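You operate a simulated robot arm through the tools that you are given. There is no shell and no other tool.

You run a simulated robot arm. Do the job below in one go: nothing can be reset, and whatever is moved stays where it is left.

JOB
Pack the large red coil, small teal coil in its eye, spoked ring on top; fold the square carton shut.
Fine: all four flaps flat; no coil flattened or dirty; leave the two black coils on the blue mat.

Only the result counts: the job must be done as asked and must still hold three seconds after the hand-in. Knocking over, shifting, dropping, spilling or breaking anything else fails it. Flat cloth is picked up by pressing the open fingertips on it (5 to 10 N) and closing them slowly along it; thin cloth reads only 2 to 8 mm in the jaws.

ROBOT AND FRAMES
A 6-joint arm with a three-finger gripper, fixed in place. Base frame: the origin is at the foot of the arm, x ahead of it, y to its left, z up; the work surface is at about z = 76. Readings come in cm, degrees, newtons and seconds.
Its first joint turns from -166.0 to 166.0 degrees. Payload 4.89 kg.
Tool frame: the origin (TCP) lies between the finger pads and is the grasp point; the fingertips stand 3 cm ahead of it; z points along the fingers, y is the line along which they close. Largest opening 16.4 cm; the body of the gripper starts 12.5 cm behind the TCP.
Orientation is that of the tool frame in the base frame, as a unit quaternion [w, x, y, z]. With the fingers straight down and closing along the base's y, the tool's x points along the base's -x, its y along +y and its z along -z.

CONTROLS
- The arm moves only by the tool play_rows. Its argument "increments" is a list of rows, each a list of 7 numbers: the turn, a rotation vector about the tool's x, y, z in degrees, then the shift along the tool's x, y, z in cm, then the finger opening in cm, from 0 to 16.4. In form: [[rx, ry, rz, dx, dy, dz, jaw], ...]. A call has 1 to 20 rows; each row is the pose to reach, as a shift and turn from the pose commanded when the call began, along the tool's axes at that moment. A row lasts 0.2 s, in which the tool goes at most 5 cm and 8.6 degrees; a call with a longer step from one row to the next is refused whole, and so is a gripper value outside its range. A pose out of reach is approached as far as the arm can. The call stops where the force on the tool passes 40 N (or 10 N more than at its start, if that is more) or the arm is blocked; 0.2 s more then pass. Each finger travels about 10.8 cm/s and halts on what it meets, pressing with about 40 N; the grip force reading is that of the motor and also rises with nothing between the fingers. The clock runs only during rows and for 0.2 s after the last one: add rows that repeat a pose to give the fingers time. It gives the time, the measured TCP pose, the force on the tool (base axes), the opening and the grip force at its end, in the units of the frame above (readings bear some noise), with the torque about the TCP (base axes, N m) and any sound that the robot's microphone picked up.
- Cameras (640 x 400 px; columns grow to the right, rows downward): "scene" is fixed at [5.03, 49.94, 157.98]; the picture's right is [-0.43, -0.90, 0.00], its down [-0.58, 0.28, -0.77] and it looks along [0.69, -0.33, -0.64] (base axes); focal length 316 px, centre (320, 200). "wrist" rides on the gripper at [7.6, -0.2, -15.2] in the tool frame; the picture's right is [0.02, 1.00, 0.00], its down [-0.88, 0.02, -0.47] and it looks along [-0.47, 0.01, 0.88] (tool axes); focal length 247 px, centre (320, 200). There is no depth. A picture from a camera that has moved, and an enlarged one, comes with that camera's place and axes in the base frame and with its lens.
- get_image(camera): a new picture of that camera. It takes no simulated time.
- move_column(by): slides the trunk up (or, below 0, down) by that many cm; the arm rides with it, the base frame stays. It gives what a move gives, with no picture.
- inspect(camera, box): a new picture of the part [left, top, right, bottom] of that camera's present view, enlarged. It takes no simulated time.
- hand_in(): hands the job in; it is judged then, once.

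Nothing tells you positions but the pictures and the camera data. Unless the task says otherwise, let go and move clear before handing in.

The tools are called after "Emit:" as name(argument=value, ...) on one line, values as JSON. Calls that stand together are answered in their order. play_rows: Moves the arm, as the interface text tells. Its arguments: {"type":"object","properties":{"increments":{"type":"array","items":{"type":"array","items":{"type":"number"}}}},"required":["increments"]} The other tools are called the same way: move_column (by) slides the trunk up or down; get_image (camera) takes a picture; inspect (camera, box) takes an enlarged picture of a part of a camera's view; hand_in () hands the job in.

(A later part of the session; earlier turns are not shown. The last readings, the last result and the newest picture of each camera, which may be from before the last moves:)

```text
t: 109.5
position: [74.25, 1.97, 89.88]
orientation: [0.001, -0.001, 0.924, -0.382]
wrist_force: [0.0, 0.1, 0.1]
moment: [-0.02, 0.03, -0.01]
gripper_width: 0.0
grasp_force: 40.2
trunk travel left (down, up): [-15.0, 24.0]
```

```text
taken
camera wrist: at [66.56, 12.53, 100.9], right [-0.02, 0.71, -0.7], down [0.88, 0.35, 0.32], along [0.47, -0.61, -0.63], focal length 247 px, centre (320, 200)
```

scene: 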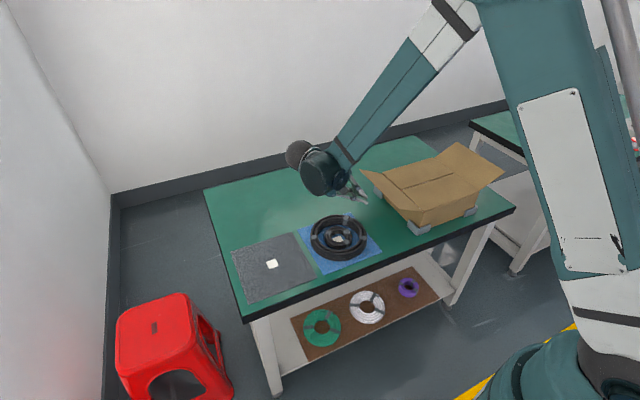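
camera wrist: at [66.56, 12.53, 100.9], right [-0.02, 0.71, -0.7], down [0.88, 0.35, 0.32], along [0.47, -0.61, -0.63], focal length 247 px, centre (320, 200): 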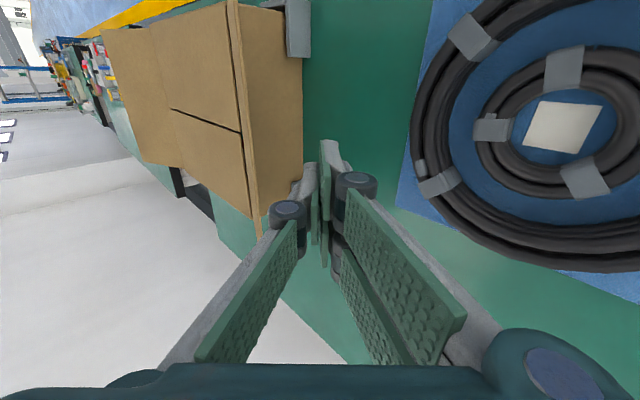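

The tool is tilted with fingertips aiming down and inward. Now I lower and slip the tips under the flap.

Emit:
play_rows(increments=[[0, 0, 0, 0, 1.4, 1.4, 0], [0, 0, 0, 0, 2.69, 2.69, 0], [0, 0, 0, 0, 1.7, 3.7, 0], [0, 0, 0, 0, 0.7, 4.7, 0], [0, 0, 0, 0, -0.3, 5.7, 0], [0, 0, 0, 0, -1.1, 6.5, 0], [0, 0, 0, 0, -1.84, 7.2, 0], [0, 0, 0, 0, -1.84, 7.2, 0]])

Emit:
inspect(camera="scene", box=[325, 100, 505, 240])

Emit:
get_image(camera="wrist")

```text
t: 111.2
position: [74.34, -4.68, 86.21]
orientation: [0.001, -0.002, 0.925, -0.381]
wrist_force: [1.1, 0.1, 0.2]
moment: [-0.03, -0.02, 0.0]
gripper_width: 0.0
grasp_force: 40.0
trunk travel left (down, up): [-15.0, 24.0]
```

```text
2.86 times, centred on (415, 170) of scene
camera zoom: at [5.03, 49.94, 157.98], right [-0.43, -0.9, 0.0], down [-0.58, 0.28, -0.77], along [0.69, -0.33, -0.64], focal length 904 px, centre (49, 286)
```

zoom: 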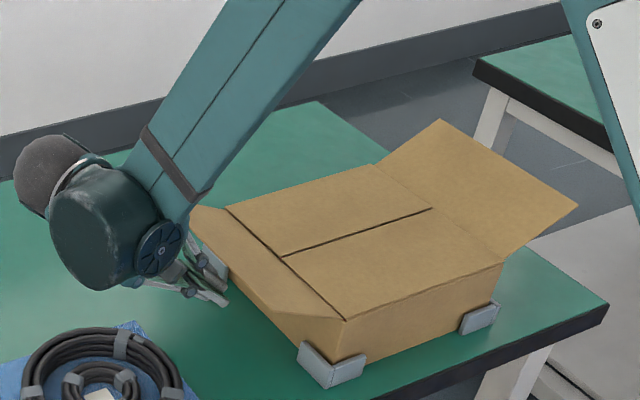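

```text
taken
camera wrist: at [66.51, 6.01, 97.11], right [-0.02, 0.71, -0.7], down [0.88, 0.35, 0.32], along [0.47, -0.61, -0.63], focal length 247 px, centre (320, 200)
```

wrist: 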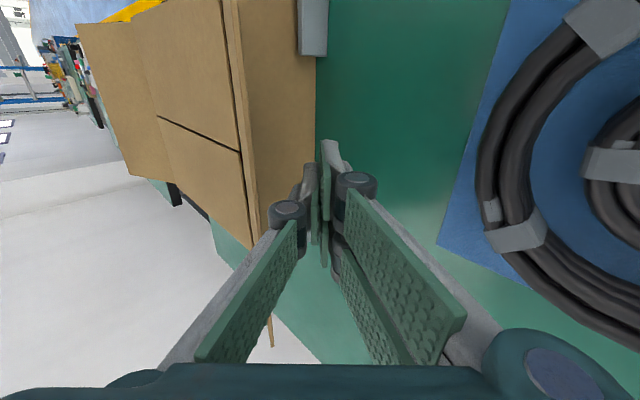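

The fingers are under the flap, untouched. Now I lift along the flap's arc up to about vertical.

Emit:
play_rows(increments=[[0, 0, 0, 0, -1.0, -1.1, 0], [0, 0, 0, 0, -2.06, -2.25, 0], [0, 0, 0, 0, -3.2, -2.8, 0], [0, 0, 0, 0, -4.38, -3.4, 0], [0, 0, 0, 0, -5.5, -3.8, 0], [0, 0, 0, 0, -6.53, -4.09, 0], [0, 0, 0, 0, -7.85, -4.3, 0], [0, 0, 0, 0, -9.11, -4.35, 0], [0, 0, 0, 0, -10.35, -3.95, 0], [0, 0, 0, 0, -11.52, -3.36, 0]])

Emit:
inspect(camera="scene", box=[325, 100, 505, 240])

Emit:
get_image(camera="wrist")

```text
t: 113.5
position: [74.22, -10.37, 96.9]
orientation: [0.0, -0.002, 0.924, -0.382]
wrist_force: [-0.9, 10.7, 2.0]
moment: [0.09, 0.03, -0.06]
gripper_width: 0.0
grasp_force: 40.3
trunk travel left (down, up): [-15.0, 24.0]
```

```text
2.86 times, centred on (415, 170) of scene
camera zoom: at [5.03, 49.94, 157.98], right [-0.43, -0.9, 0.0], down [-0.58, 0.28, -0.77], along [0.69, -0.33, -0.64], focal length 904 px, centre (49, 286)
```

zoom: 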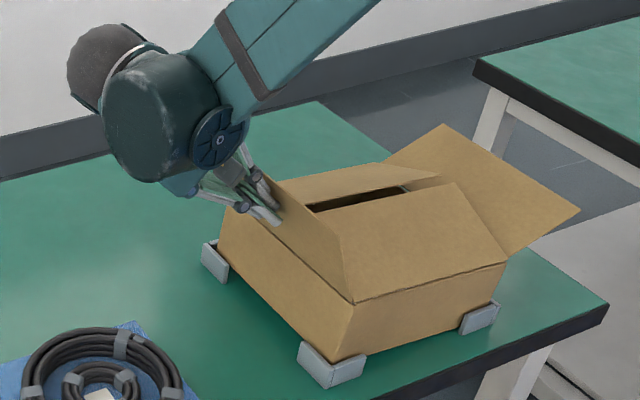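

```text
taken
camera wrist: at [66.48, 0.2, 107.64], right [-0.02, 0.71, -0.7], down [0.88, 0.35, 0.32], along [0.47, -0.61, -0.63], focal length 247 px, centre (320, 200)
```

wrist: 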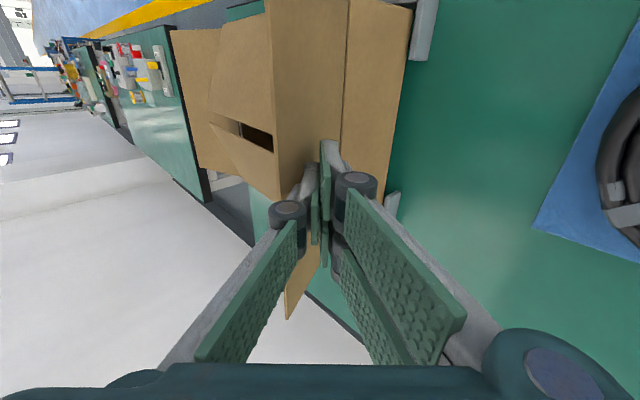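

The +y flap rose to near vertical, but it dragged the two inner flaps up about 20°. I'll look closely before going on.

Emit:
inspect(camera="scene", box=[380, 130, 480, 210])

Emit:
inspect(camera="wrist", box=[180, 0, 440, 220])

```text
5.00 times, centred on (430, 170) of scene
camera zoom: at [5.03, 49.94, 157.98], right [-0.43, -0.9, 0.0], down [-0.58, 0.28, -0.77], along [0.69, -0.33, -0.64], focal length 1582 px, centre (-230, 350)
```

zoom: 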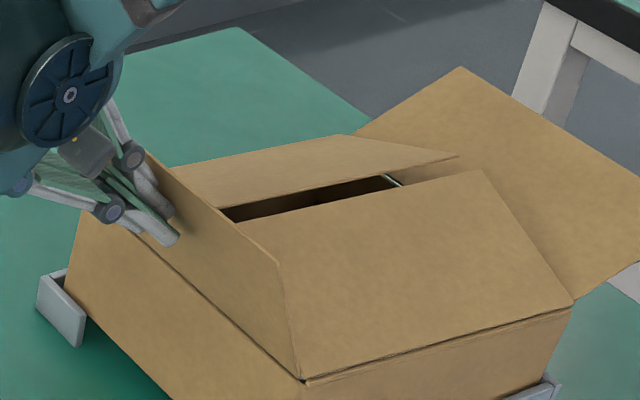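

```text
1.82 times, centred on (310, 110) of wrist
camera zoom: at [66.48, 0.2, 107.64], right [-0.02, 0.71, -0.7], down [0.88, 0.35, 0.32], along [0.47, -0.61, -0.63], focal length 449 px, centre (338, 364)
```

zoom: 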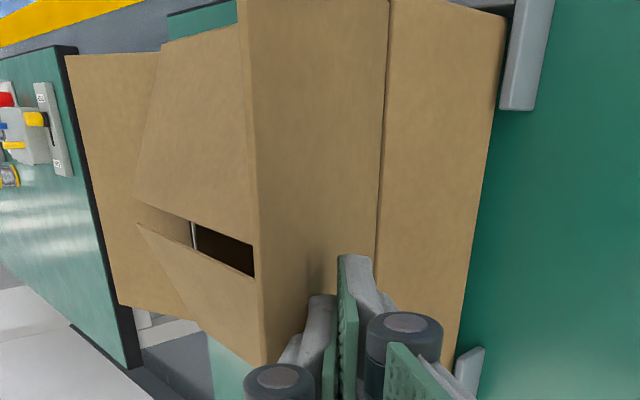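

The inner flaps' ends rub on the side flap near its hinge. I'll try pushing a bit further in small steps while watching the force.

Emit:
play_rows(increments=[[0, 0, 0, 0, -0.4, 0.2, 0], [0, 0, 0, 0, -0.8, 0.5, 0], [0, 0, 0, 0, -1.2, 0.8, 0], [0, 0, 0, 0, -1.6, 1.1, 0], [0, 0, 0, 0, -2.0, 1.5, 0], [0, 0, 0, 0, -2.0, 1.5, 0]])

Emit:
inspect(camera="scene", box=[370, 110, 490, 220])

```text
t: 114.8
position: [74.32, -12.81, 97.18]
orientation: [0.0, -0.001, 0.924, -0.382]
wrist_force: [0.8, 10.2, 2.5]
moment: [0.02, 0.0, 0.02]
gripper_width: 0.02
grasp_force: 40.0
trunk travel left (down, up): [-15.0, 24.0]
```

```text
3.64 times, centred on (430, 165) of scene
camera zoom: at [5.03, 49.94, 157.98], right [-0.43, -0.9, 0.0], down [-0.58, 0.28, -0.77], along [0.69, -0.33, -0.64], focal length 1151 px, centre (-80, 327)
```

zoom: 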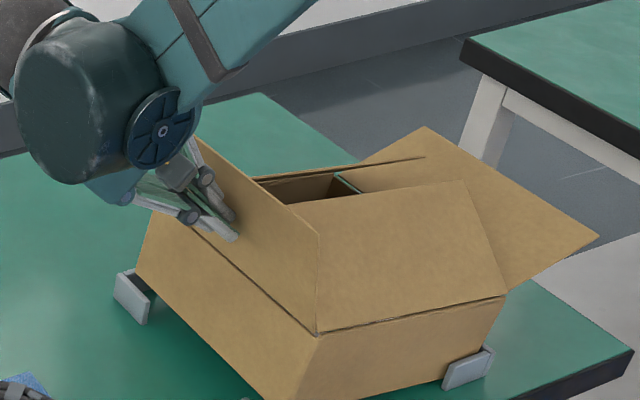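

The inner flaps go up as the side flap goes in: the near/far flaps are the wide outer pair, so the side (±y) flaps must be folded first. I'll back off and reopen the near and far flaps from inside, then fold in the right order.

Emit:
play_rows(increments=[[0, 0, 0, 0, -0.7, -3, 0], [0, 0, 0, 0, -1.4, -6.1, 0], [0, 0, 0, 0, -2.1, -9.2, 0], [-6.5, 0, 0, 0, -4.7, -9.4, 0], [-13, 0, 0, 0, -7.3, -9.7, 0], [-19.5, 0, 0, 0, -9.9, -9.9, 0], [-26, 0, 0, 0, -12.2, -6.9, 0], [-32.5, 0, 0, 0, -14.5, -3.9, 0], [-39, 0, 0, 0, -16.8, -0.8, 0], [-45, 0, 0, 0, -19.2, 2.26, 0], [-45, 0, 0, 0, -19.2, 2.26, 0], [-45, 0, 0, 0, -19.2, 2.26, 0]])

Emit:
get_image(camera="wrist")

Emit:
inspect(camera="scene", box=[345, 70, 505, 240])

```text
t: 117.5
position: [74.57, -28.23, 108.85]
orientation: [0.0, 0.0, 1.0, 0.002]
wrist_force: [0.9, -1.1, -0.4]
moment: [0.14, 0.04, -0.01]
gripper_width: 0.0
grasp_force: 39.9
trunk travel left (down, up): [-15.0, 24.0]
```

```text
taken
camera wrist: at [66.75, -28.44, 123.96], right [-0.02, 1.0, 0.01], down [0.88, 0.02, 0.47], along [0.47, 0.02, -0.88], focal length 247 px, centre (320, 200)
```

wrist: 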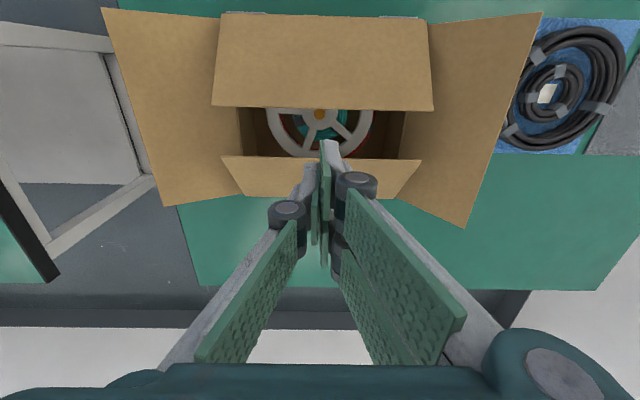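

```text
2.35 times, centred on (425, 155) of scene
camera zoom: at [5.03, 49.94, 157.98], right [-0.43, -0.9, 0.0], down [-0.58, 0.28, -0.77], along [0.69, -0.33, -0.64], focal length 745 px, centre (73, 306)
```

zoom: 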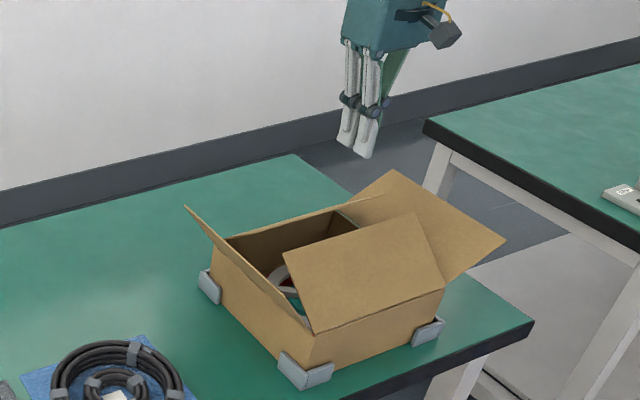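

Measuring shows the ±y flaps are narrower (23.8 cm) than near/far (25.4 cm), which confirms the order. Near and far flaps now stand at about 42° with a 6 cm gap at x = 74; I'll turn the tool 90° and insert the closed fingers there.

Emit:
play_rows(increments=[[0, 0, -8, 0, 0, 0, 0], [0, 0, -16, 0, 0, 0, 0], [0, 0, -24, 0, 0, 0, 0], [0, 0, -32, 0, 0, 0, 0], [0, 0, -40, 0, 0, 0, 0], [0, 0, -48, 0, 0, 0, 0], [0, 0, -56, 0, 0, 0, 0], [0, 0, -64, 0, 0, 0, 0], [0, 0, -72, 0.3, 0, 0, 0], [0, 0, -80, 0.5, 0, 0, 0], [0, 0, -88, 0.6, 0, 0, 0], [0, 0, -90, 0.6, 0, 2, 0], [0, 0, -90, 0.6, 0, 5, 0], [0, 0, -90, 0.6, 0, 8, 0], [0, 0, -90, 0.6, 0, 8, 0], [0, 0, -90, 0.6, 0, 8, 0]])

Emit:
get_image(camera="wrist")

```text
t: 120.8
position: [73.64, -27.91, 100.97]
orientation: [-0.002, 0.708, -0.706, -0.002]
wrist_force: [0.3, -0.4, -0.2]
moment: [-0.02, 0.05, 0.03]
gripper_width: 0.0
grasp_force: 39.8
trunk travel left (down, up): [-15.0, 24.0]
```

```text
taken
camera wrist: at [73.77, -35.59, 116.1], right [-1.0, -0.02, 0.0], down [-0.02, 0.88, 0.48], along [-0.01, 0.48, -0.88], focal length 247 px, centre (320, 200)
```

wrist: 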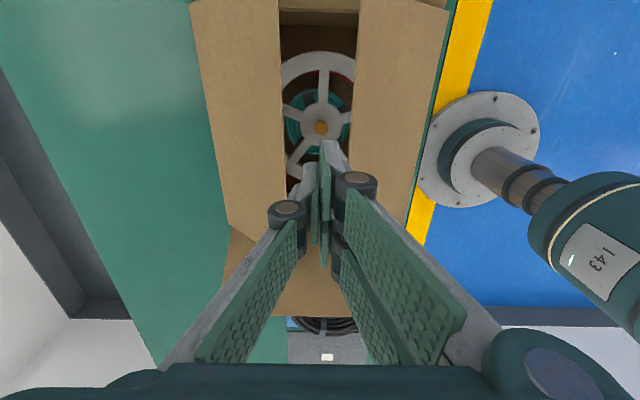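

The fingers are centred in the gap. Lowering the tips to z = 90 (well above the ring and knob).

Emit:
play_rows(increments=[[0, 0, 0, 0, 0, 2.5, 0], [0, 0, 0, 0, 0, 5, 0], [0, 0, 0, 0, 0, 7, 0], [0, 0, 0, 0, 0, 8, 0], [0, 0, 0, 0, 0, 8, 0]])

Emit:
get_image(camera="wrist")

Emit:
inspect(camera="scene", box=[345, 70, 505, 240])

```text
t: 122.0
position: [73.76, -27.78, 93.14]
orientation: [-0.003, 0.708, -0.706, -0.001]
wrist_force: [0.7, -0.2, 0.5]
moment: [-0.01, 0.02, 0.0]
gripper_width: 0.01
grasp_force: 39.7
trunk travel left (down, up): [-15.0, 24.0]
```

```text
taken
camera wrist: at [73.8, -35.56, 108.18], right [-1.0, -0.02, 0.0], down [-0.02, 0.88, 0.48], along [-0.01, 0.48, -0.88], focal length 247 px, centre (320, 200)
```

wrist: 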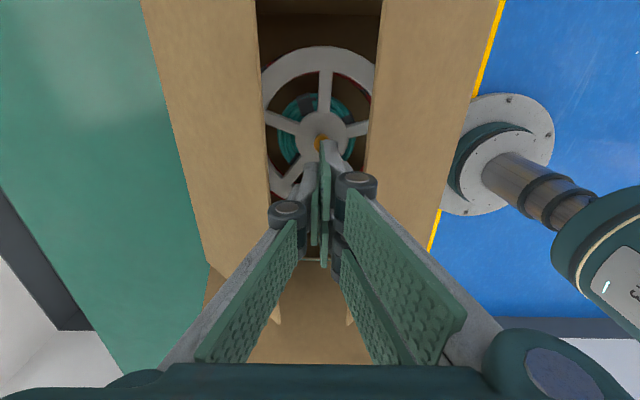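

```text
2.35 times, centred on (425, 155) of scene
camera zoom: at [5.03, 49.94, 157.98], right [-0.43, -0.9, 0.0], down [-0.58, 0.28, -0.77], along [0.69, -0.33, -0.64], focal length 745 px, centre (73, 306)
```

zoom: 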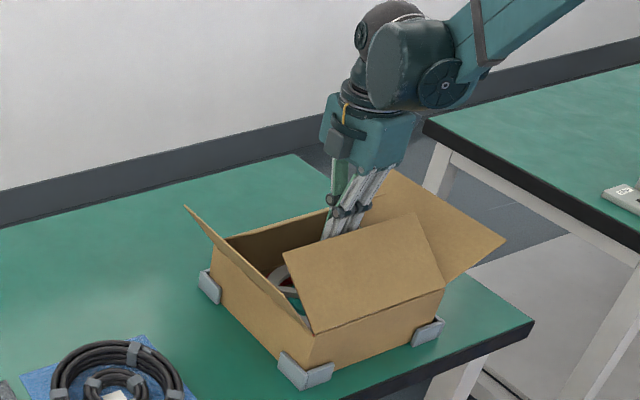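

Sweeping toward -x along the arc to reopen the near flap.

Emit:
play_rows(increments=[[0, 0, 0, 0, 1, 0, 0], [0, 0, 0, 0, 1.9, -0.4, 0], [0, 0, 0, 0, 2.9, -1.2, 0], [0, 0, 0, 0, 3.9, -2, 0], [0, 0, 0, 0, 4.8, -2.7, 0], [0, 0, 0, 0, 5.8, -3.2, 0], [0, 0, 0, 0, 6.8, -3.7, 0], [0, 0, 0, 0, 7.8, -4, 0], [0, 0, 0, 0, 8.9, -4.2, 0], [0, 0, 0, 0, 10, -4.4, 0], [0, 0, 0, 0, 11, -4.4, 0], [0, 0, 0, 0, 12.2, -4.4, 0], [0, 0, 0, 0, 13.4, -4.4, 0], [0, 0, 0, 0, 14.4, -4.4, 0]])

Emit:
get_image(camera="wrist")

Emit:
inspect(camera="scene", box=[345, 70, 505, 240])

```text
t: 125.0
position: [59.32, -27.91, 97.32]
orientation: [-0.002, 0.708, -0.706, -0.002]
wrist_force: [0.4, -0.2, 0.3]
moment: [0.0, 0.04, 0.02]
gripper_width: 0.0
grasp_force: 39.9
trunk travel left (down, up): [-15.0, 24.0]
```

```text
taken
camera wrist: at [59.45, -35.57, 112.48], right [-1.0, -0.02, 0.0], down [-0.02, 0.88, 0.48], along [-0.01, 0.48, -0.88], focal length 247 px, centre (320, 200)
```

wrist: 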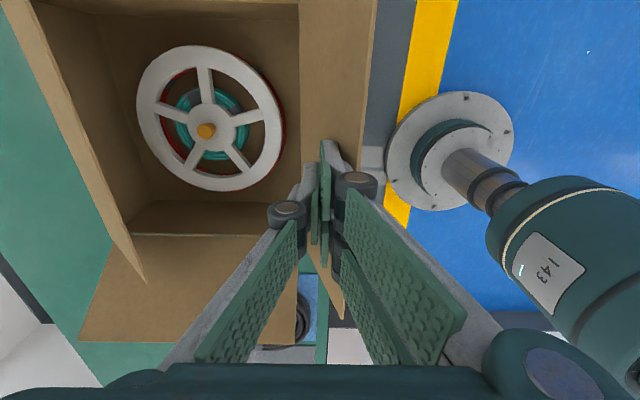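

```text
2.35 times, centred on (425, 155) of scene
camera zoom: at [5.03, 49.94, 157.98], right [-0.43, -0.9, 0.0], down [-0.58, 0.28, -0.77], along [0.69, -0.33, -0.64], focal length 745 px, centre (73, 306)
```

zoom: 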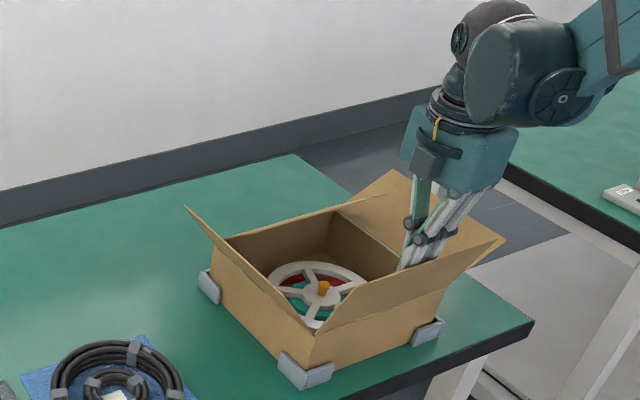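

The near flap is open again. Now the same from inside for the far flap, toward +x.

Emit:
play_rows(increments=[[0, 0, 0, 0, -3, 0, 0], [0, 0, 0, 0, -7, 0, 0], [0, 0, 0, 0, -11, 0, 0], [0, 0, 0, 0, -15.2, 0, 0], [0, 0, 0, 0, -15.2, 2, 0], [0, 0, 0, 0, -15.2, 4, 0], [0, 0, 0, 0, -16.9, 4.1, 0], [0, 0, 0, 0, -18.2, 2.9, 0], [0, 0, 0, 0, -20, 1.5, 0], [0, 0, 0, 0, -21.5, 0.7, 0], [0, 0, 0, 0, -23, 0.2, 0], [0, 0, 0, 0, -24.7, -0.1, 0], [0, 0, 0, 0, -26.2, -0.2, 0], [0, 0, 0, 0, -27.5, -0.2, 0], [0, 0, 0, 0, -28.7, -0.2, 0], [0, 0, 0, 0, -29.8, -0.2, 0]])

Emit:
get_image(camera="wrist")

Emit:
inspect(camera="scene", box=[345, 70, 505, 240])

```text
t: 128.4
position: [89.14, -27.88, 97.48]
orientation: [-0.002, 0.708, -0.706, -0.002]
wrist_force: [-0.2, -0.7, -0.6]
moment: [-0.02, -0.06, 0.02]
gripper_width: 0.0
grasp_force: 39.3
trunk travel left (down, up): [-15.0, 24.0]
```

```text
taken
camera wrist: at [89.27, -35.61, 112.64], right [-1.0, -0.02, 0.0], down [-0.02, 0.88, 0.48], along [-0.01, 0.48, -0.88], focal length 247 px, centre (320, 200)
```

wrist: 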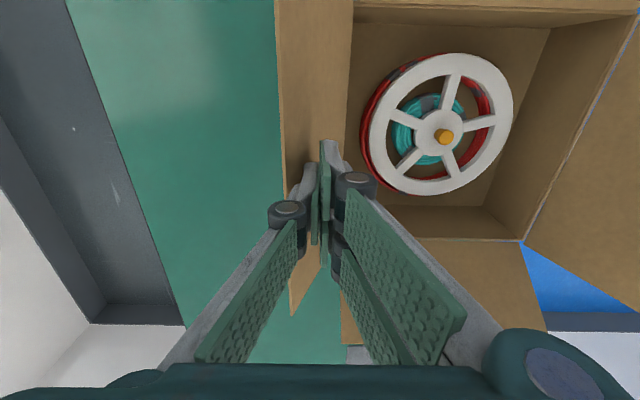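

```text
2.35 times, centred on (425, 155) of scene
camera zoom: at [5.03, 49.94, 157.98], right [-0.43, -0.9, 0.0], down [-0.58, 0.28, -0.77], along [0.69, -0.33, -0.64], focal length 745 px, centre (73, 306)
```

zoom: 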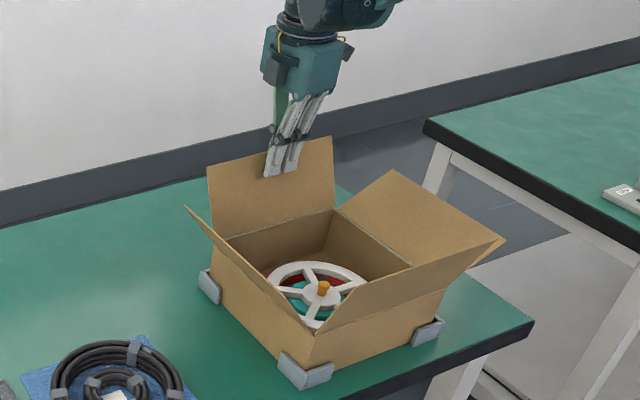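

Both wide flaps are open and the contents are undisturbed. Now around to the outside of the +y flap (it leans out about 35°).

Emit:
play_rows(increments=[[0, 0, 0, 0, 0.5, -4, 0], [0, 0, 0, 0, 1, -8, 0], [0, 0, 8, -2, 2, -10.5, 0], [0, 0, 16, -4.5, 3.5, -10.5, 0], [0, 0, 24, -7, 5, -10.5, 0], [0, 0, 32, -9.5, 6.5, -10.5, 0], [0, 0, 40, -12, 8, -10.5, 0], [0, 0, 48, -14.5, 9.5, -10.5, 0], [0, 0, 56, -17, 11, -10.5, 0], [0, 0, 64, -19.5, 12.5, -10.5, 0], [0, 0, 72, -22, 14, -10.5, 0], [0, 0, 80, -23.5, 15.1, -10.5, 0], [0, 0, 88, -24.4, 15.1, -10.5, 0], [0, 0, 90, -24.4, 15.1, -10.5, 0], [0, 0, 90, -24.4, 15.1, -10.5, 0], [0, 0, 90, -24.4, 15.1, -10.5, 0]])

Emit:
get_image(camera="wrist")

Emit:
inspect(camera="scene", box=[345, 70, 505, 240])

```text
t: 131.8
position: [73.96, -3.56, 108.11]
orientation: [0.0, -0.001, 1.0, 0.003]
wrist_force: [0.2, 0.2, 0.2]
moment: [-0.04, -0.01, -0.01]
gripper_width: 0.01
grasp_force: 40.1
trunk travel left (down, up): [-15.0, 24.0]
```

```text
taken
camera wrist: at [66.18, -3.85, 123.29], right [-0.02, 1.0, 0.0], down [0.88, 0.02, 0.47], along [0.47, 0.02, -0.88], focal length 247 px, centre (320, 200)
```

wrist: 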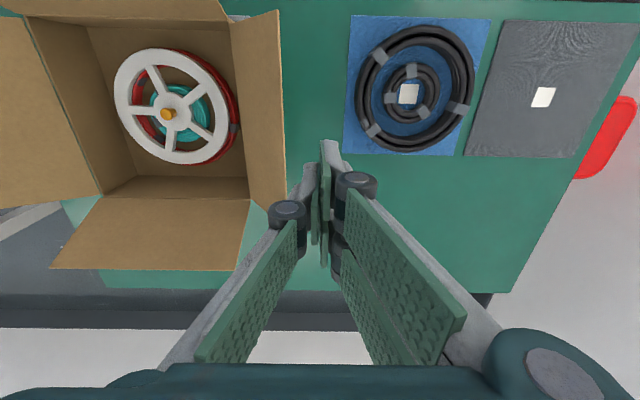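

```text
2.35 times, centred on (425, 155) of scene
camera zoom: at [5.03, 49.94, 157.98], right [-0.43, -0.9, 0.0], down [-0.58, 0.28, -0.77], along [0.69, -0.33, -0.64], focal length 745 px, centre (73, 306)
```

zoom: 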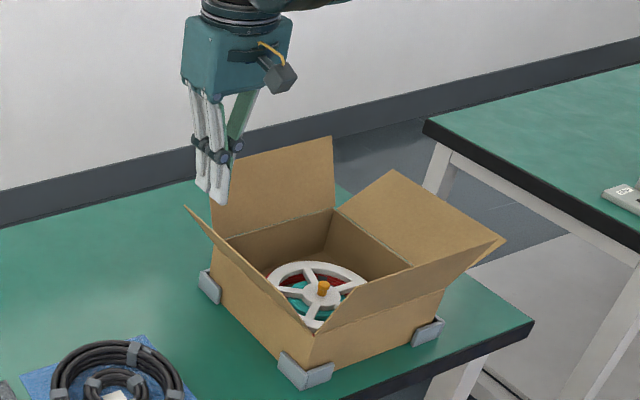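

Edge at about y = -7.5, z = 95.4; lowering outside it.

Emit:
play_rows(increments=[[0, 0, 0, 0, 0.3, 3, 0], [0, 0, 0, 0, 0.3, 6, 0], [0, 0, 0, 0, 0.3, 9, 0], [0, 0, 0, 0, 0.3, 11.5, 0], [0, 0, 0, 0, 0.3, 12.6, 0], [0, 0, 0, 0, 0.3, 12.6, 0]])

Emit:
play_rows(increments=[[0, 0, 0, 0, -1.2, 0, 0], [0, 0, 0, 0, -2.4, 0, 0], [0, 0, 0, 0, -3.4, 0, 0], [0, 0, 0, 0, -4.3, -0.5, 0], [0, 0, 0, 0, -5.3, -0.9, 0], [0, 0, 0, 0, -6.7, -1.5, 0], [0, 0, 0, 0, -8.2, -1.9, 0], [0, 0, 0, 0, -9.8, -2, 0], [0, 0, 0, 0, -11.4, -2, 0], [0, 0, 0, 0, -12.6, -2, 0], [0, 0, 0, 0, -13.8, -2, 0]])

Emit:
get_image(camera="wrist")

Emit:
inspect(camera="scene", box=[345, 70, 505, 240])

```text
t: 133.2
position: [73.88, -3.2, 95.65]
orientation: [0.0, -0.002, 1.0, 0.002]
wrist_force: [0.1, -0.1, -0.2]
moment: [0.03, 0.02, -0.02]
gripper_width: 0.0
grasp_force: 40.3
trunk travel left (down, up): [-15.0, 24.0]
```

```text
t: 134.1
position: [73.88, -6.13, 95.93]
orientation: [0.0, -0.002, 1.0, 0.004]
wrist_force: [-8.0, 19.5, 26.6]
moment: [-0.49, 0.01, -0.14]
gripper_width: 0.0
grasp_force: 40.0
trunk travel left (down, up): [-15.0, 24.0]
stopped in row 4: the force on the tool passed its limit at 51 N (the readings are from after the stop); the commanded pose is now the measured one
```

```text
taken
camera wrist: at [66.19, -6.52, 111.03], right [-0.03, 1.0, 0.01], down [0.88, 0.02, 0.47], along [0.47, 0.02, -0.88], focal length 247 px, centre (320, 200)
```

wrist: 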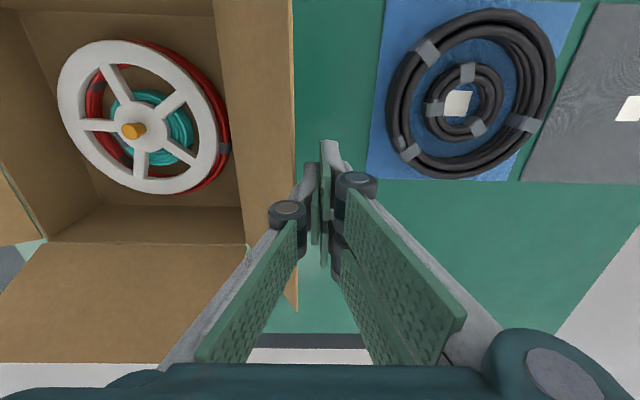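

```text
2.35 times, centred on (425, 155) of scene
camera zoom: at [5.03, 49.94, 157.98], right [-0.43, -0.9, 0.0], down [-0.58, 0.28, -0.77], along [0.69, -0.33, -0.64], focal length 745 px, centre (73, 306)
```

zoom: 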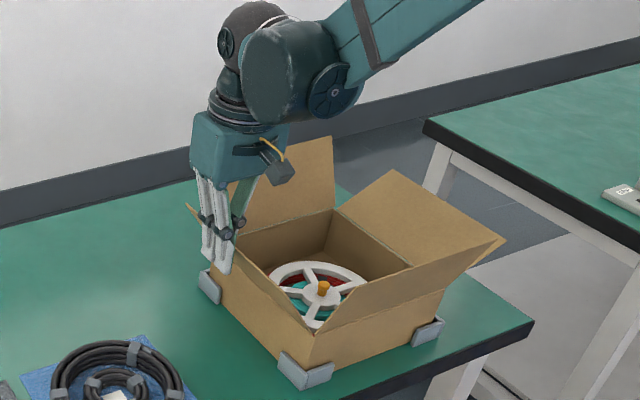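

The edge caught below the knuckle of the finger. I'll back off, raise so the edge meets the finger close to the tip, and follow the arc.

Emit:
play_rows(increments=[[0, 0, 0, 0, 1.0, 0, 0], [0, 0, 0, 0, 1.6, -0.6, 0], [0, 0, 0, 0, 1.6, -1.3, 0], [0, 0, 0, 0, 0.6, -1.3, 0], [0, 0, 0, 0, -0.3, -1.3, 0], [0, 0, 0, 0, -0.9, -1.5, 0], [0, 0, 0, 0, -1.6, -1.9, 0], [0, 0, 0, 0, -2.4, -2.3, 0], [0, 0, 0, 0, -3.4, -2.8, 0], [0, 0, 0, 0, -4.4, -3.2, 0], [0, 0, 0, 0, -5.4, -3.5, 0]])

Emit:
get_image(camera="wrist")

Emit:
inspect(camera="scene", box=[345, 70, 505, 240])

```text
t: 136.5
position: [73.96, -11.86, 99.19]
orientation: [0.0, -0.003, 1.0, 0.003]
wrist_force: [0.4, -0.1, -0.2]
moment: [-0.05, 0.01, -0.01]
gripper_width: 0.0
grasp_force: 40.0
trunk travel left (down, up): [-15.0, 24.0]
```

```text
taken
camera wrist: at [66.23, -12.2, 114.39], right [-0.03, 1.0, 0.01], down [0.88, 0.02, 0.47], along [0.47, 0.02, -0.88], focal length 247 px, centre (320, 200)
```

wrist: 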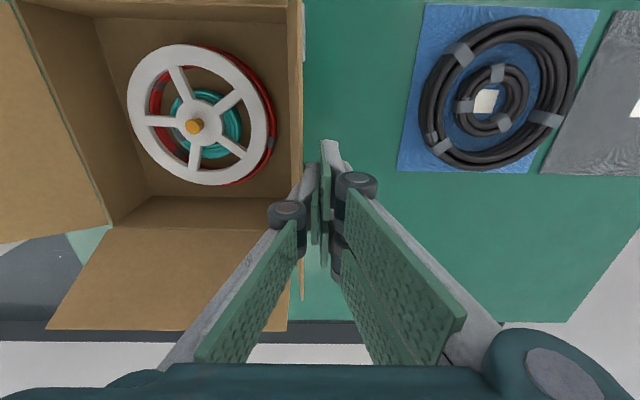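

```text
2.35 times, centred on (425, 155) of scene
camera zoom: at [5.03, 49.94, 157.98], right [-0.43, -0.9, 0.0], down [-0.58, 0.28, -0.77], along [0.69, -0.33, -0.64], focal length 745 px, centre (73, 306)
```

zoom: 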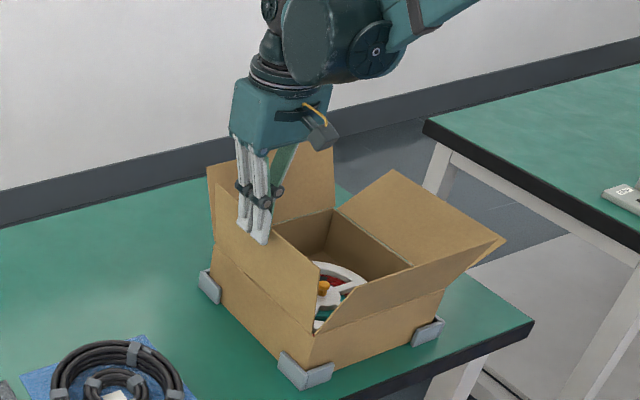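

Works now; the flap is near vertical and free. Continuing over and down to flat.

Emit:
play_rows(increments=[[0, 0, 0, 0, -1, -0.2, 0], [0, 0, 0, 0, -2, -0.2, 0], [0, 0, 0, 0, -3.4, -0.1, 0], [0, 0, 0, 0, -4.9, 0.3, 0], [0, 0, 0, 0, -6.4, 0.9, 0], [0, 0, 0, 0, -7.4, 1.8, 0], [0, 0, 0, 0, -8.1, 2.6, 0], [0, 0, 0, 0, -8.9, 3.3, 0], [0, 0, 0, 0, -9.8, 4.1, 0], [0, 0, 0, 0, -10.6, 5, 0], [0, 0, 0, 0, -11.3, 6, 0], [0, 0, 0, 0, -11.9, 7.2, 0], [0, 0, 0, 0, -12.3, 8.3, 0], [0, 0, 0, 0, -12.6, 9.6, 0], [0, 0, 0, 0, -12.6, 10.3, 0], [0, 0, 0, 0, -12.6, 10.3, 0]])

Emit:
get_image(camera="wrist")

Emit:
inspect(camera="scene", box=[345, 70, 505, 240])

```text
t: 139.9
position: [74.01, -24.36, 88.89]
orientation: [0.0, -0.003, 1.0, 0.004]
wrist_force: [-0.3, 0.2, -0.4]
moment: [0.01, 0.02, 0.0]
gripper_width: 0.01
grasp_force: 40.3
trunk travel left (down, up): [-15.0, 24.0]
```

```text
taken
camera wrist: at [66.33, -24.67, 104.03], right [-0.03, 1.0, 0.01], down [0.88, 0.02, 0.47], along [0.47, 0.02, -0.88], focal length 247 px, centre (320, 200)
```

wrist: 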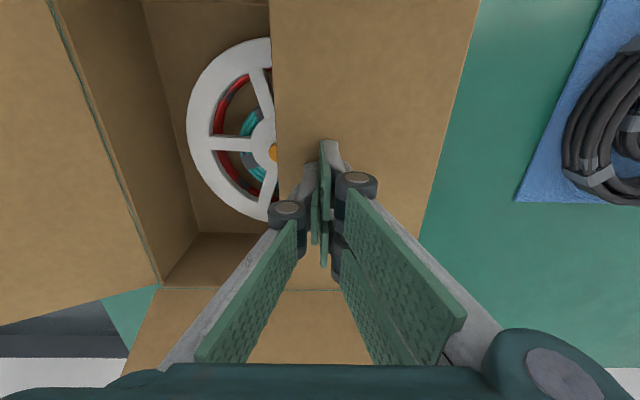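

```text
2.35 times, centred on (425, 155) of scene
camera zoom: at [5.03, 49.94, 157.98], right [-0.43, -0.9, 0.0], down [-0.58, 0.28, -0.77], along [0.69, -0.33, -0.64], focal length 745 px, centre (73, 306)
```

zoom: 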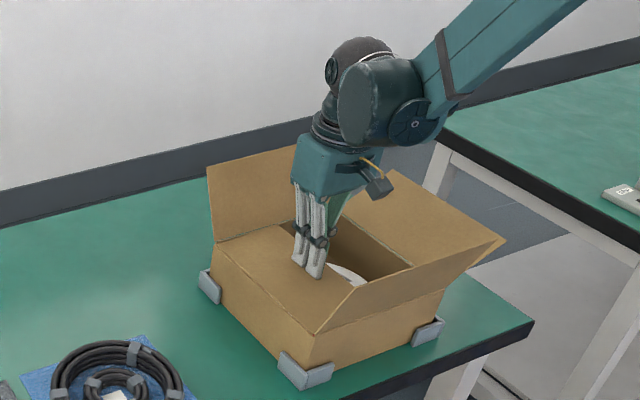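

The +y flap lies flat and the near/far flaps stayed open. Rising and going to view the -y flap.

Emit:
play_rows(increments=[[0, 0, 0, 0, 0, -1, 0], [0, 0, 0, 0, 0, -4, 0], [0, 0, 0, 0, 0, -8, 0], [0, 0, 0, 0, 0, -12, 0], [0, 0, 0, 0, 0, -16, 0], [0, 0, 0, 0, 0, -19.5, 0], [0, 0, 0, 1.5, -4, -19.5, 0], [0, 0, 0, 3, -8, -19.5, 0], [0, 0, 0, 4, -12, -19.5, 0], [0, 0, 0, 5, -16, -19.5, 0], [0, 0, 0, 5, -16, -19.5, 0]])

Emit:
get_image(camera="wrist")

Emit:
inspect(camera="scene", box=[345, 70, 505, 240])

```text
t: 142.3
position: [69.08, -40.44, 108.39]
orientation: [0.0, -0.003, 1.0, 0.004]
wrist_force: [0.2, 0.6, -0.5]
moment: [0.01, 0.01, -0.02]
gripper_width: 0.02
grasp_force: 39.8
trunk travel left (down, up): [-15.0, 24.0]
```

```text
taken
camera wrist: at [61.42, -40.8, 123.54], right [-0.03, 1.0, 0.01], down [0.88, 0.02, 0.47], along [0.47, 0.02, -0.88], focal length 247 px, centre (320, 200)
```

wrist: 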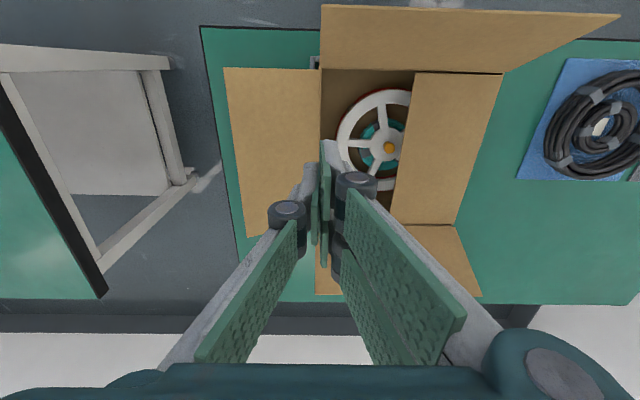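

```text
2.35 times, centred on (425, 155) of scene
camera zoom: at [5.03, 49.94, 157.98], right [-0.43, -0.9, 0.0], down [-0.58, 0.28, -0.77], along [0.69, -0.33, -0.64], focal length 745 px, centre (73, 306)
```

zoom: 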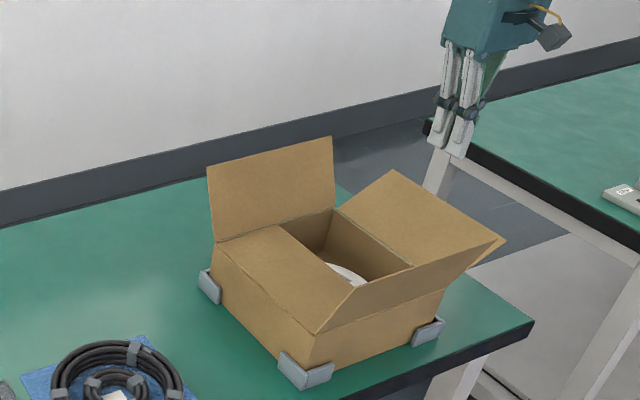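

The -y flap lies at about 25° above horizontal, free edge near y = -52. I'll do the under-lift with a 30° tilt from the -y side, keeping x = 67 for reach.

Emit:
play_rows(increments=[[0, 0, 0, 0.5, -3.5, 0, 0], [-6, 0, 0, 1, -7, 0, 0], [-12, 0, 0, 1.5, -10.5, 0, 0], [-18, 0, 0, 2.1, -13.5, 0, 0], [-24, 0, 0, 2.1, -15.6, 0, 0], [-30, 0, 0, 2.1, -15.6, 0, 0], [-30, 0, 0, 2.1, -15.6, 0, 0], [-30, 0, 0, 2.1, -15.6, 0, 0]])

Emit:
get_image(camera="wrist")

Emit:
get_image(camera="scene")

```text
t: 144.1
position: [67.14, -56.21, 108.0]
orientation: [-0.001, -0.003, 0.965, 0.263]
wrist_force: [0.4, -0.7, -0.1]
moment: [0.11, 0.03, 0.05]
gripper_width: 0.0
grasp_force: 40.0
trunk travel left (down, up): [-15.0, 24.0]
```

```text
taken
camera wrist: at [59.52, -64.08, 120.99], right [-0.03, 0.86, 0.51], down [0.88, -0.22, 0.42], along [0.47, 0.46, -0.75], focal length 247 px, centre (320, 200)
```

wrist: 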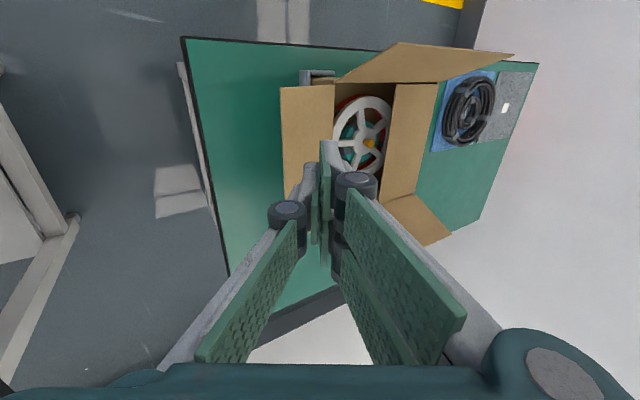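

```text
taken
```

scene: 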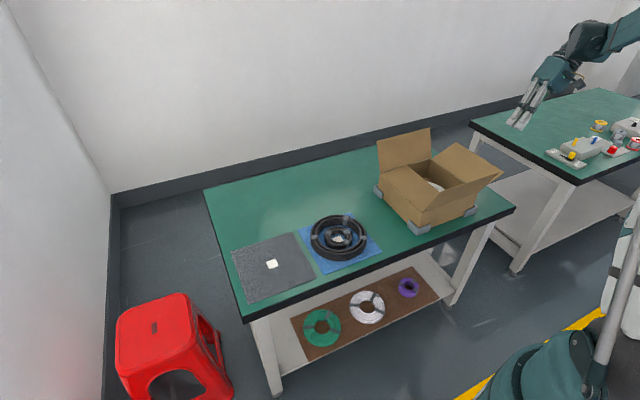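

Reached with the tilt. Descending outside the flap edge, then slipping slightly under it.

Emit:
play_rows(increments=[[0, 0, 0, 0, -1.8, 3.1, 0], [0, 0, 0, 0, -3.8, 6.6, 0], [0, 0, 0, 0, -5.8, 10, 0], [0, 0, 0, 0, -7.5, 13, 0], [0, 0, 0, 0, -8.8, 15.3, 0], [0, 0, 0, 0, -9.7, 16.8, 0], [0, 0, 0, 0, -9, 17.2, 0], [0, 0, 0, 0, -8.3, 17.6, 0], [0, 0, 0, 0, -8.3, 17.6, 0]])

Emit:
get_image(camera="wrist")

Emit:
inspect(camera="scene", box=[365, 60, 545, 240])

```text
t: 146.1
position: [66.97, -54.57, 88.85]
orientation: [-0.001, -0.003, 0.965, 0.262]
wrist_force: [0.3, 0.1, 0.5]
moment: [0.02, 0.05, -0.01]
gripper_width: 0.0
grasp_force: 40.0
trunk travel left (down, up): [-15.0, 24.0]
```

```text
taken
camera wrist: at [59.41, -62.42, 101.69], right [-0.03, 0.86, 0.51], down [0.88, -0.22, 0.42], along [0.47, 0.46, -0.75], focal length 247 px, centre (320, 200)
```

wrist: 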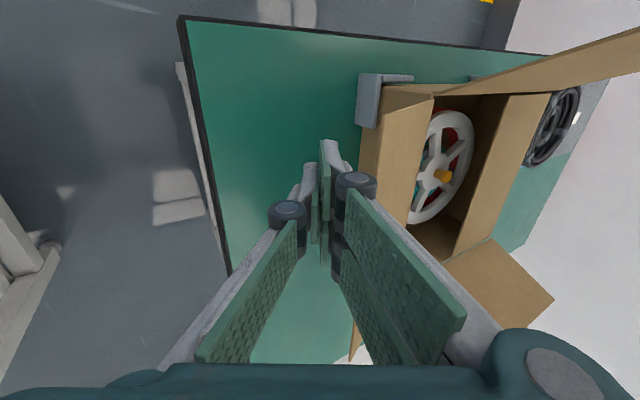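

```text
2.22 times, centred on (455, 150) of scene
camera zoom: at [5.03, 49.94, 157.98], right [-0.43, -0.9, 0.0], down [-0.58, 0.28, -0.77], along [0.69, -0.33, -0.64], focal length 703 px, centre (20, 311)
```

zoom: 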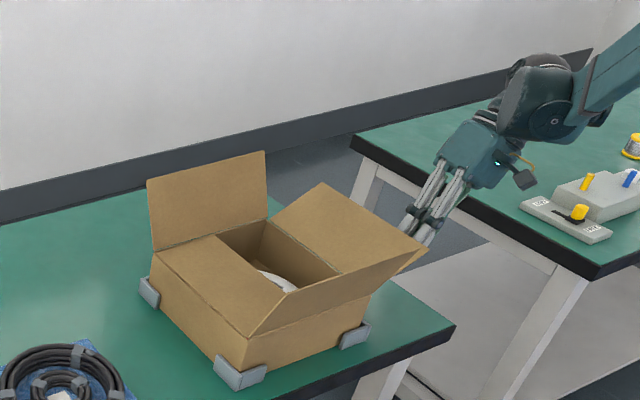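

Fingers are outside/below the flap edge without contact. Lifting along its arc to past vertical.

Emit:
play_rows(increments=[[0, 0, 0, 0, 1.2, -0.15, 0], [0, 0, 0, 0, 2.32, -0.32, 0], [0, 0, 0, 0, 3.35, -1.1, 0], [0, 0, 0, 0, 4.37, -1.83, 0], [0, 0, 0, 0, 5.4, -2.4, 0], [0, 0, 0, 0, 6.4, -2.87, 0], [0, 0, 0, 0, 7.5, -3.2, 0], [0, 0, 0, 0, 8.5, -3.5, 0], [0, 0, 0, 0, 9.61, -3.69, 0]])

Emit:
get_image(camera="wrist")

Emit:
inspect(camera="scene", box=[365, 60, 545, 240])

```text
t: 148.1
position: [67.23, -48.03, 96.9]
orientation: [0.0, -0.003, 0.965, 0.262]
wrist_force: [-0.8, -0.6, -0.4]
moment: [0.09, -0.03, 0.01]
gripper_width: 0.03
grasp_force: 39.8
trunk travel left (down, up): [-15.0, 24.0]
```

```text
taken
camera wrist: at [59.57, -55.92, 109.73], right [-0.03, 0.86, 0.51], down [0.88, -0.22, 0.42], along [0.47, 0.46, -0.75], focal length 247 px, centre (320, 200)
```

wrist: 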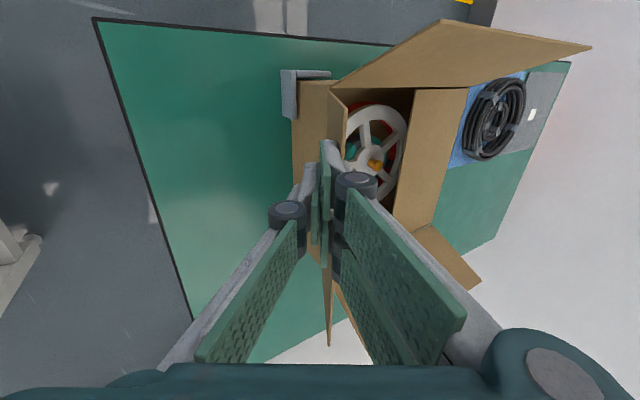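

```text
2.22 times, centred on (455, 150) of scene
camera zoom: at [5.03, 49.94, 157.98], right [-0.43, -0.9, 0.0], down [-0.58, 0.28, -0.77], along [0.69, -0.33, -0.64], focal length 703 px, centre (20, 311)
```

zoom: 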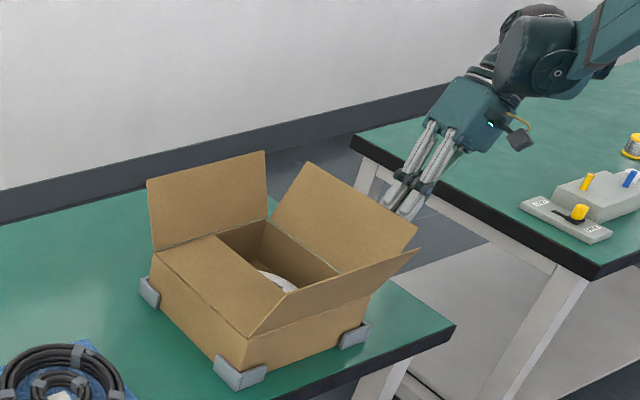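

It follows nicely. Continuing past vertical, then down to flat.

Emit:
play_rows(increments=[[0, 0, 0, 0, 1.35, 0.1, 0], [0, 0, 0, 0, 2.7, 0.35, 0], [0, 0, 0, 0, 4, 0.85, 0], [0, 0, 0, 0, 5.2, 1.39, 0], [0, 0, 0, 0, 6.3, 2.2, 0], [0, 0, 0, 0, 7.36, 3.04, 0], [0, 0, 0, 0, 8.3, 4.1, 0], [0, 0, 0, 0, 9.1, 5.2, 0], [0, 0, 0, 0, 10, 6.6, 0], [0, 0, 0, 0, 10.69, 8.07, 0], [0, 0, 0, 0, 10.9, 9.2, 0], [0, 0, 0, 0, 11, 10.39, 0]])

Emit:
get_image(camera="wrist")

Emit:
inspect(camera="scene", box=[365, 60, 545, 240])

```text
t: 150.7
position: [66.96, -33.1, 93.46]
orientation: [-0.001, -0.003, 0.965, 0.263]
wrist_force: [-0.7, 0.6, 0.3]
moment: [-0.03, -0.05, 0.0]
gripper_width: 0.0
grasp_force: 40.4
trunk travel left (down, up): [-15.0, 24.0]
```

```text
taken
camera wrist: at [59.36, -40.94, 106.37], right [-0.03, 0.86, 0.51], down [0.88, -0.22, 0.42], along [0.47, 0.46, -0.75], focal length 247 px, centre (320, 200)
```

wrist: 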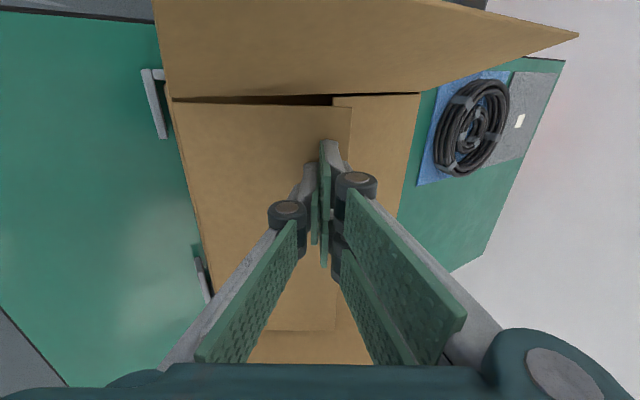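

```text
2.22 times, centred on (455, 150) of scene
camera zoom: at [5.03, 49.94, 157.98], right [-0.43, -0.9, 0.0], down [-0.58, 0.28, -0.77], along [0.69, -0.33, -0.64], focal length 703 px, centre (20, 311)
```

zoom: 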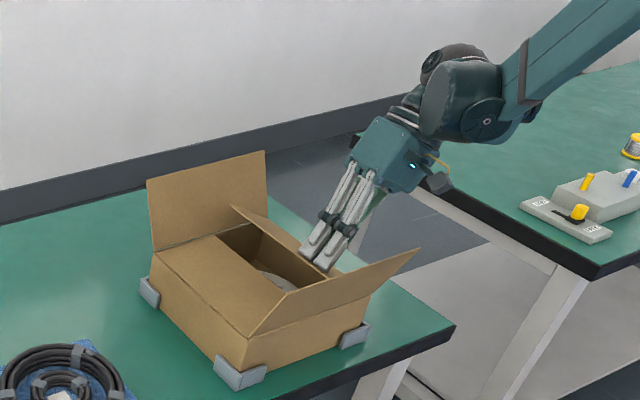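

Almost down. Laying it flat.

Emit:
play_rows(increments=[[0, 0, 0, 0, -0.15, 1.2, 0], [0, 0, 0, 0, -0.31, 2.33, 0], [0, 0, 0, 0, -0.6, 3.2, 0], [0, 0, 0, 0, -0.91, 3.98, 0], [0, 0, 0, 0, -1.1, 4.3, 0], [0, 0, 0, 0, -1.1, 4.3, 0]])

Emit:
get_image(camera="wrist")

Emit:
inspect(camera="scene", box=[365, 60, 545, 240])

```text
t: 152.1
position: [67.11, -32.0, 89.06]
orientation: [0.0, -0.002, 0.965, 0.262]
wrist_force: [-1.0, 0.7, -0.6]
moment: [0.03, 0.0, 0.0]
gripper_width: 0.0
grasp_force: 40.2
trunk travel left (down, up): [-15.0, 24.0]
```

```text
taken
camera wrist: at [59.38, -39.86, 102.04], right [-0.03, 0.86, 0.51], down [0.88, -0.22, 0.42], along [0.47, 0.46, -0.75], focal length 247 px, centre (320, 200)
```

wrist: 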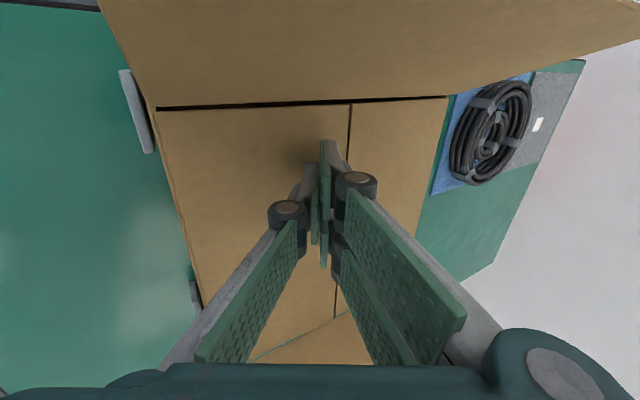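

```text
2.22 times, centred on (455, 150) of scene
camera zoom: at [5.03, 49.94, 157.98], right [-0.43, -0.9, 0.0], down [-0.58, 0.28, -0.77], along [0.69, -0.33, -0.64], focal length 703 px, centre (20, 311)
```

zoom: 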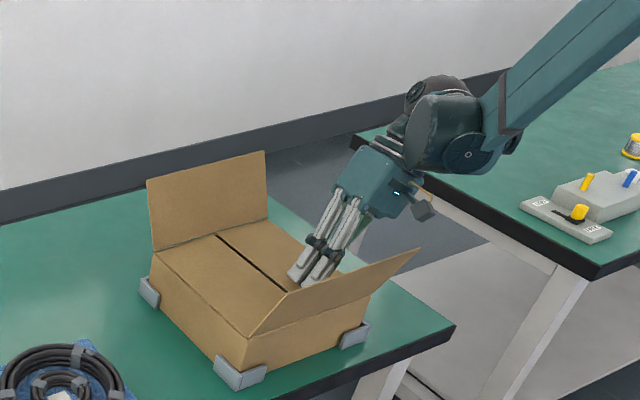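

Both narrow side flaps are flat. I rise and straighten the tool.

Emit:
play_rows(increments=[[0, 0, 0, 0, 1, -1.73, 0], [0, 0, 0, 0, 3, -5.2, 0], [6, 0, 0, 0, 5.2, -9, 0], [12, 0, 0, 0, 7.4, -12.8, 0], [18, 0, 0, 0, 9.5, -16.4, 0], [24, 0, 0, 0, 10.5, -18.2, 0], [30, 0, 0, 0, 10.5, -18.2, 0], [30, 0, 0, 0, 10.5, -18.2, 0], [30, 0, 0, 0, 10.5, -18.2, 0]])

Emit:
get_image(camera="wrist")

Emit:
inspect(camera="scene", box=[345, 70, 505, 240])

```text
t: 154.1
position: [67.06, -32.21, 110.06]
orientation: [0.0, -0.002, 1.0, 0.003]
wrist_force: [-0.5, 0.4, 0.0]
moment: [-0.01, 0.03, -0.01]
gripper_width: 0.01
grasp_force: 40.1
trunk travel left (down, up): [-15.0, 24.0]
```

```text
taken
camera wrist: at [59.37, -32.54, 125.27], right [-0.03, 1.0, 0.01], down [0.88, 0.02, 0.47], along [0.47, 0.02, -0.88], focal length 247 px, centre (320, 200)
```

wrist: 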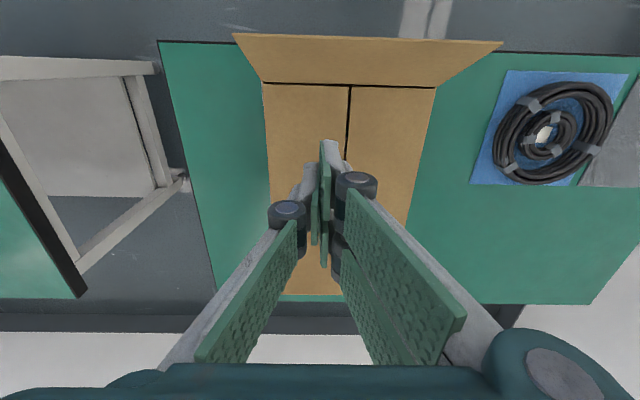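

```text
2.35 times, centred on (425, 155) of scene
camera zoom: at [5.03, 49.94, 157.98], right [-0.43, -0.9, 0.0], down [-0.58, 0.28, -0.77], along [0.69, -0.33, -0.64], focal length 745 px, centre (73, 306)
```

zoom: 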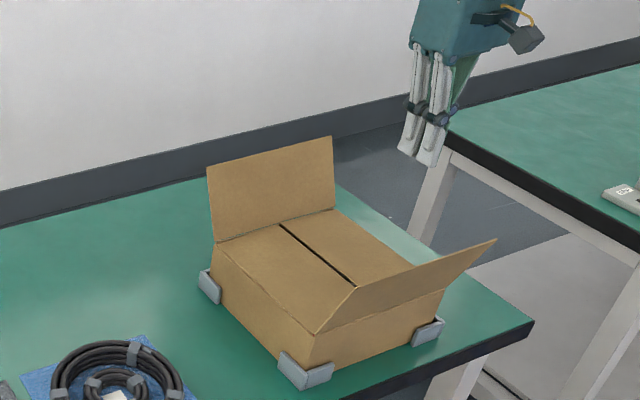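

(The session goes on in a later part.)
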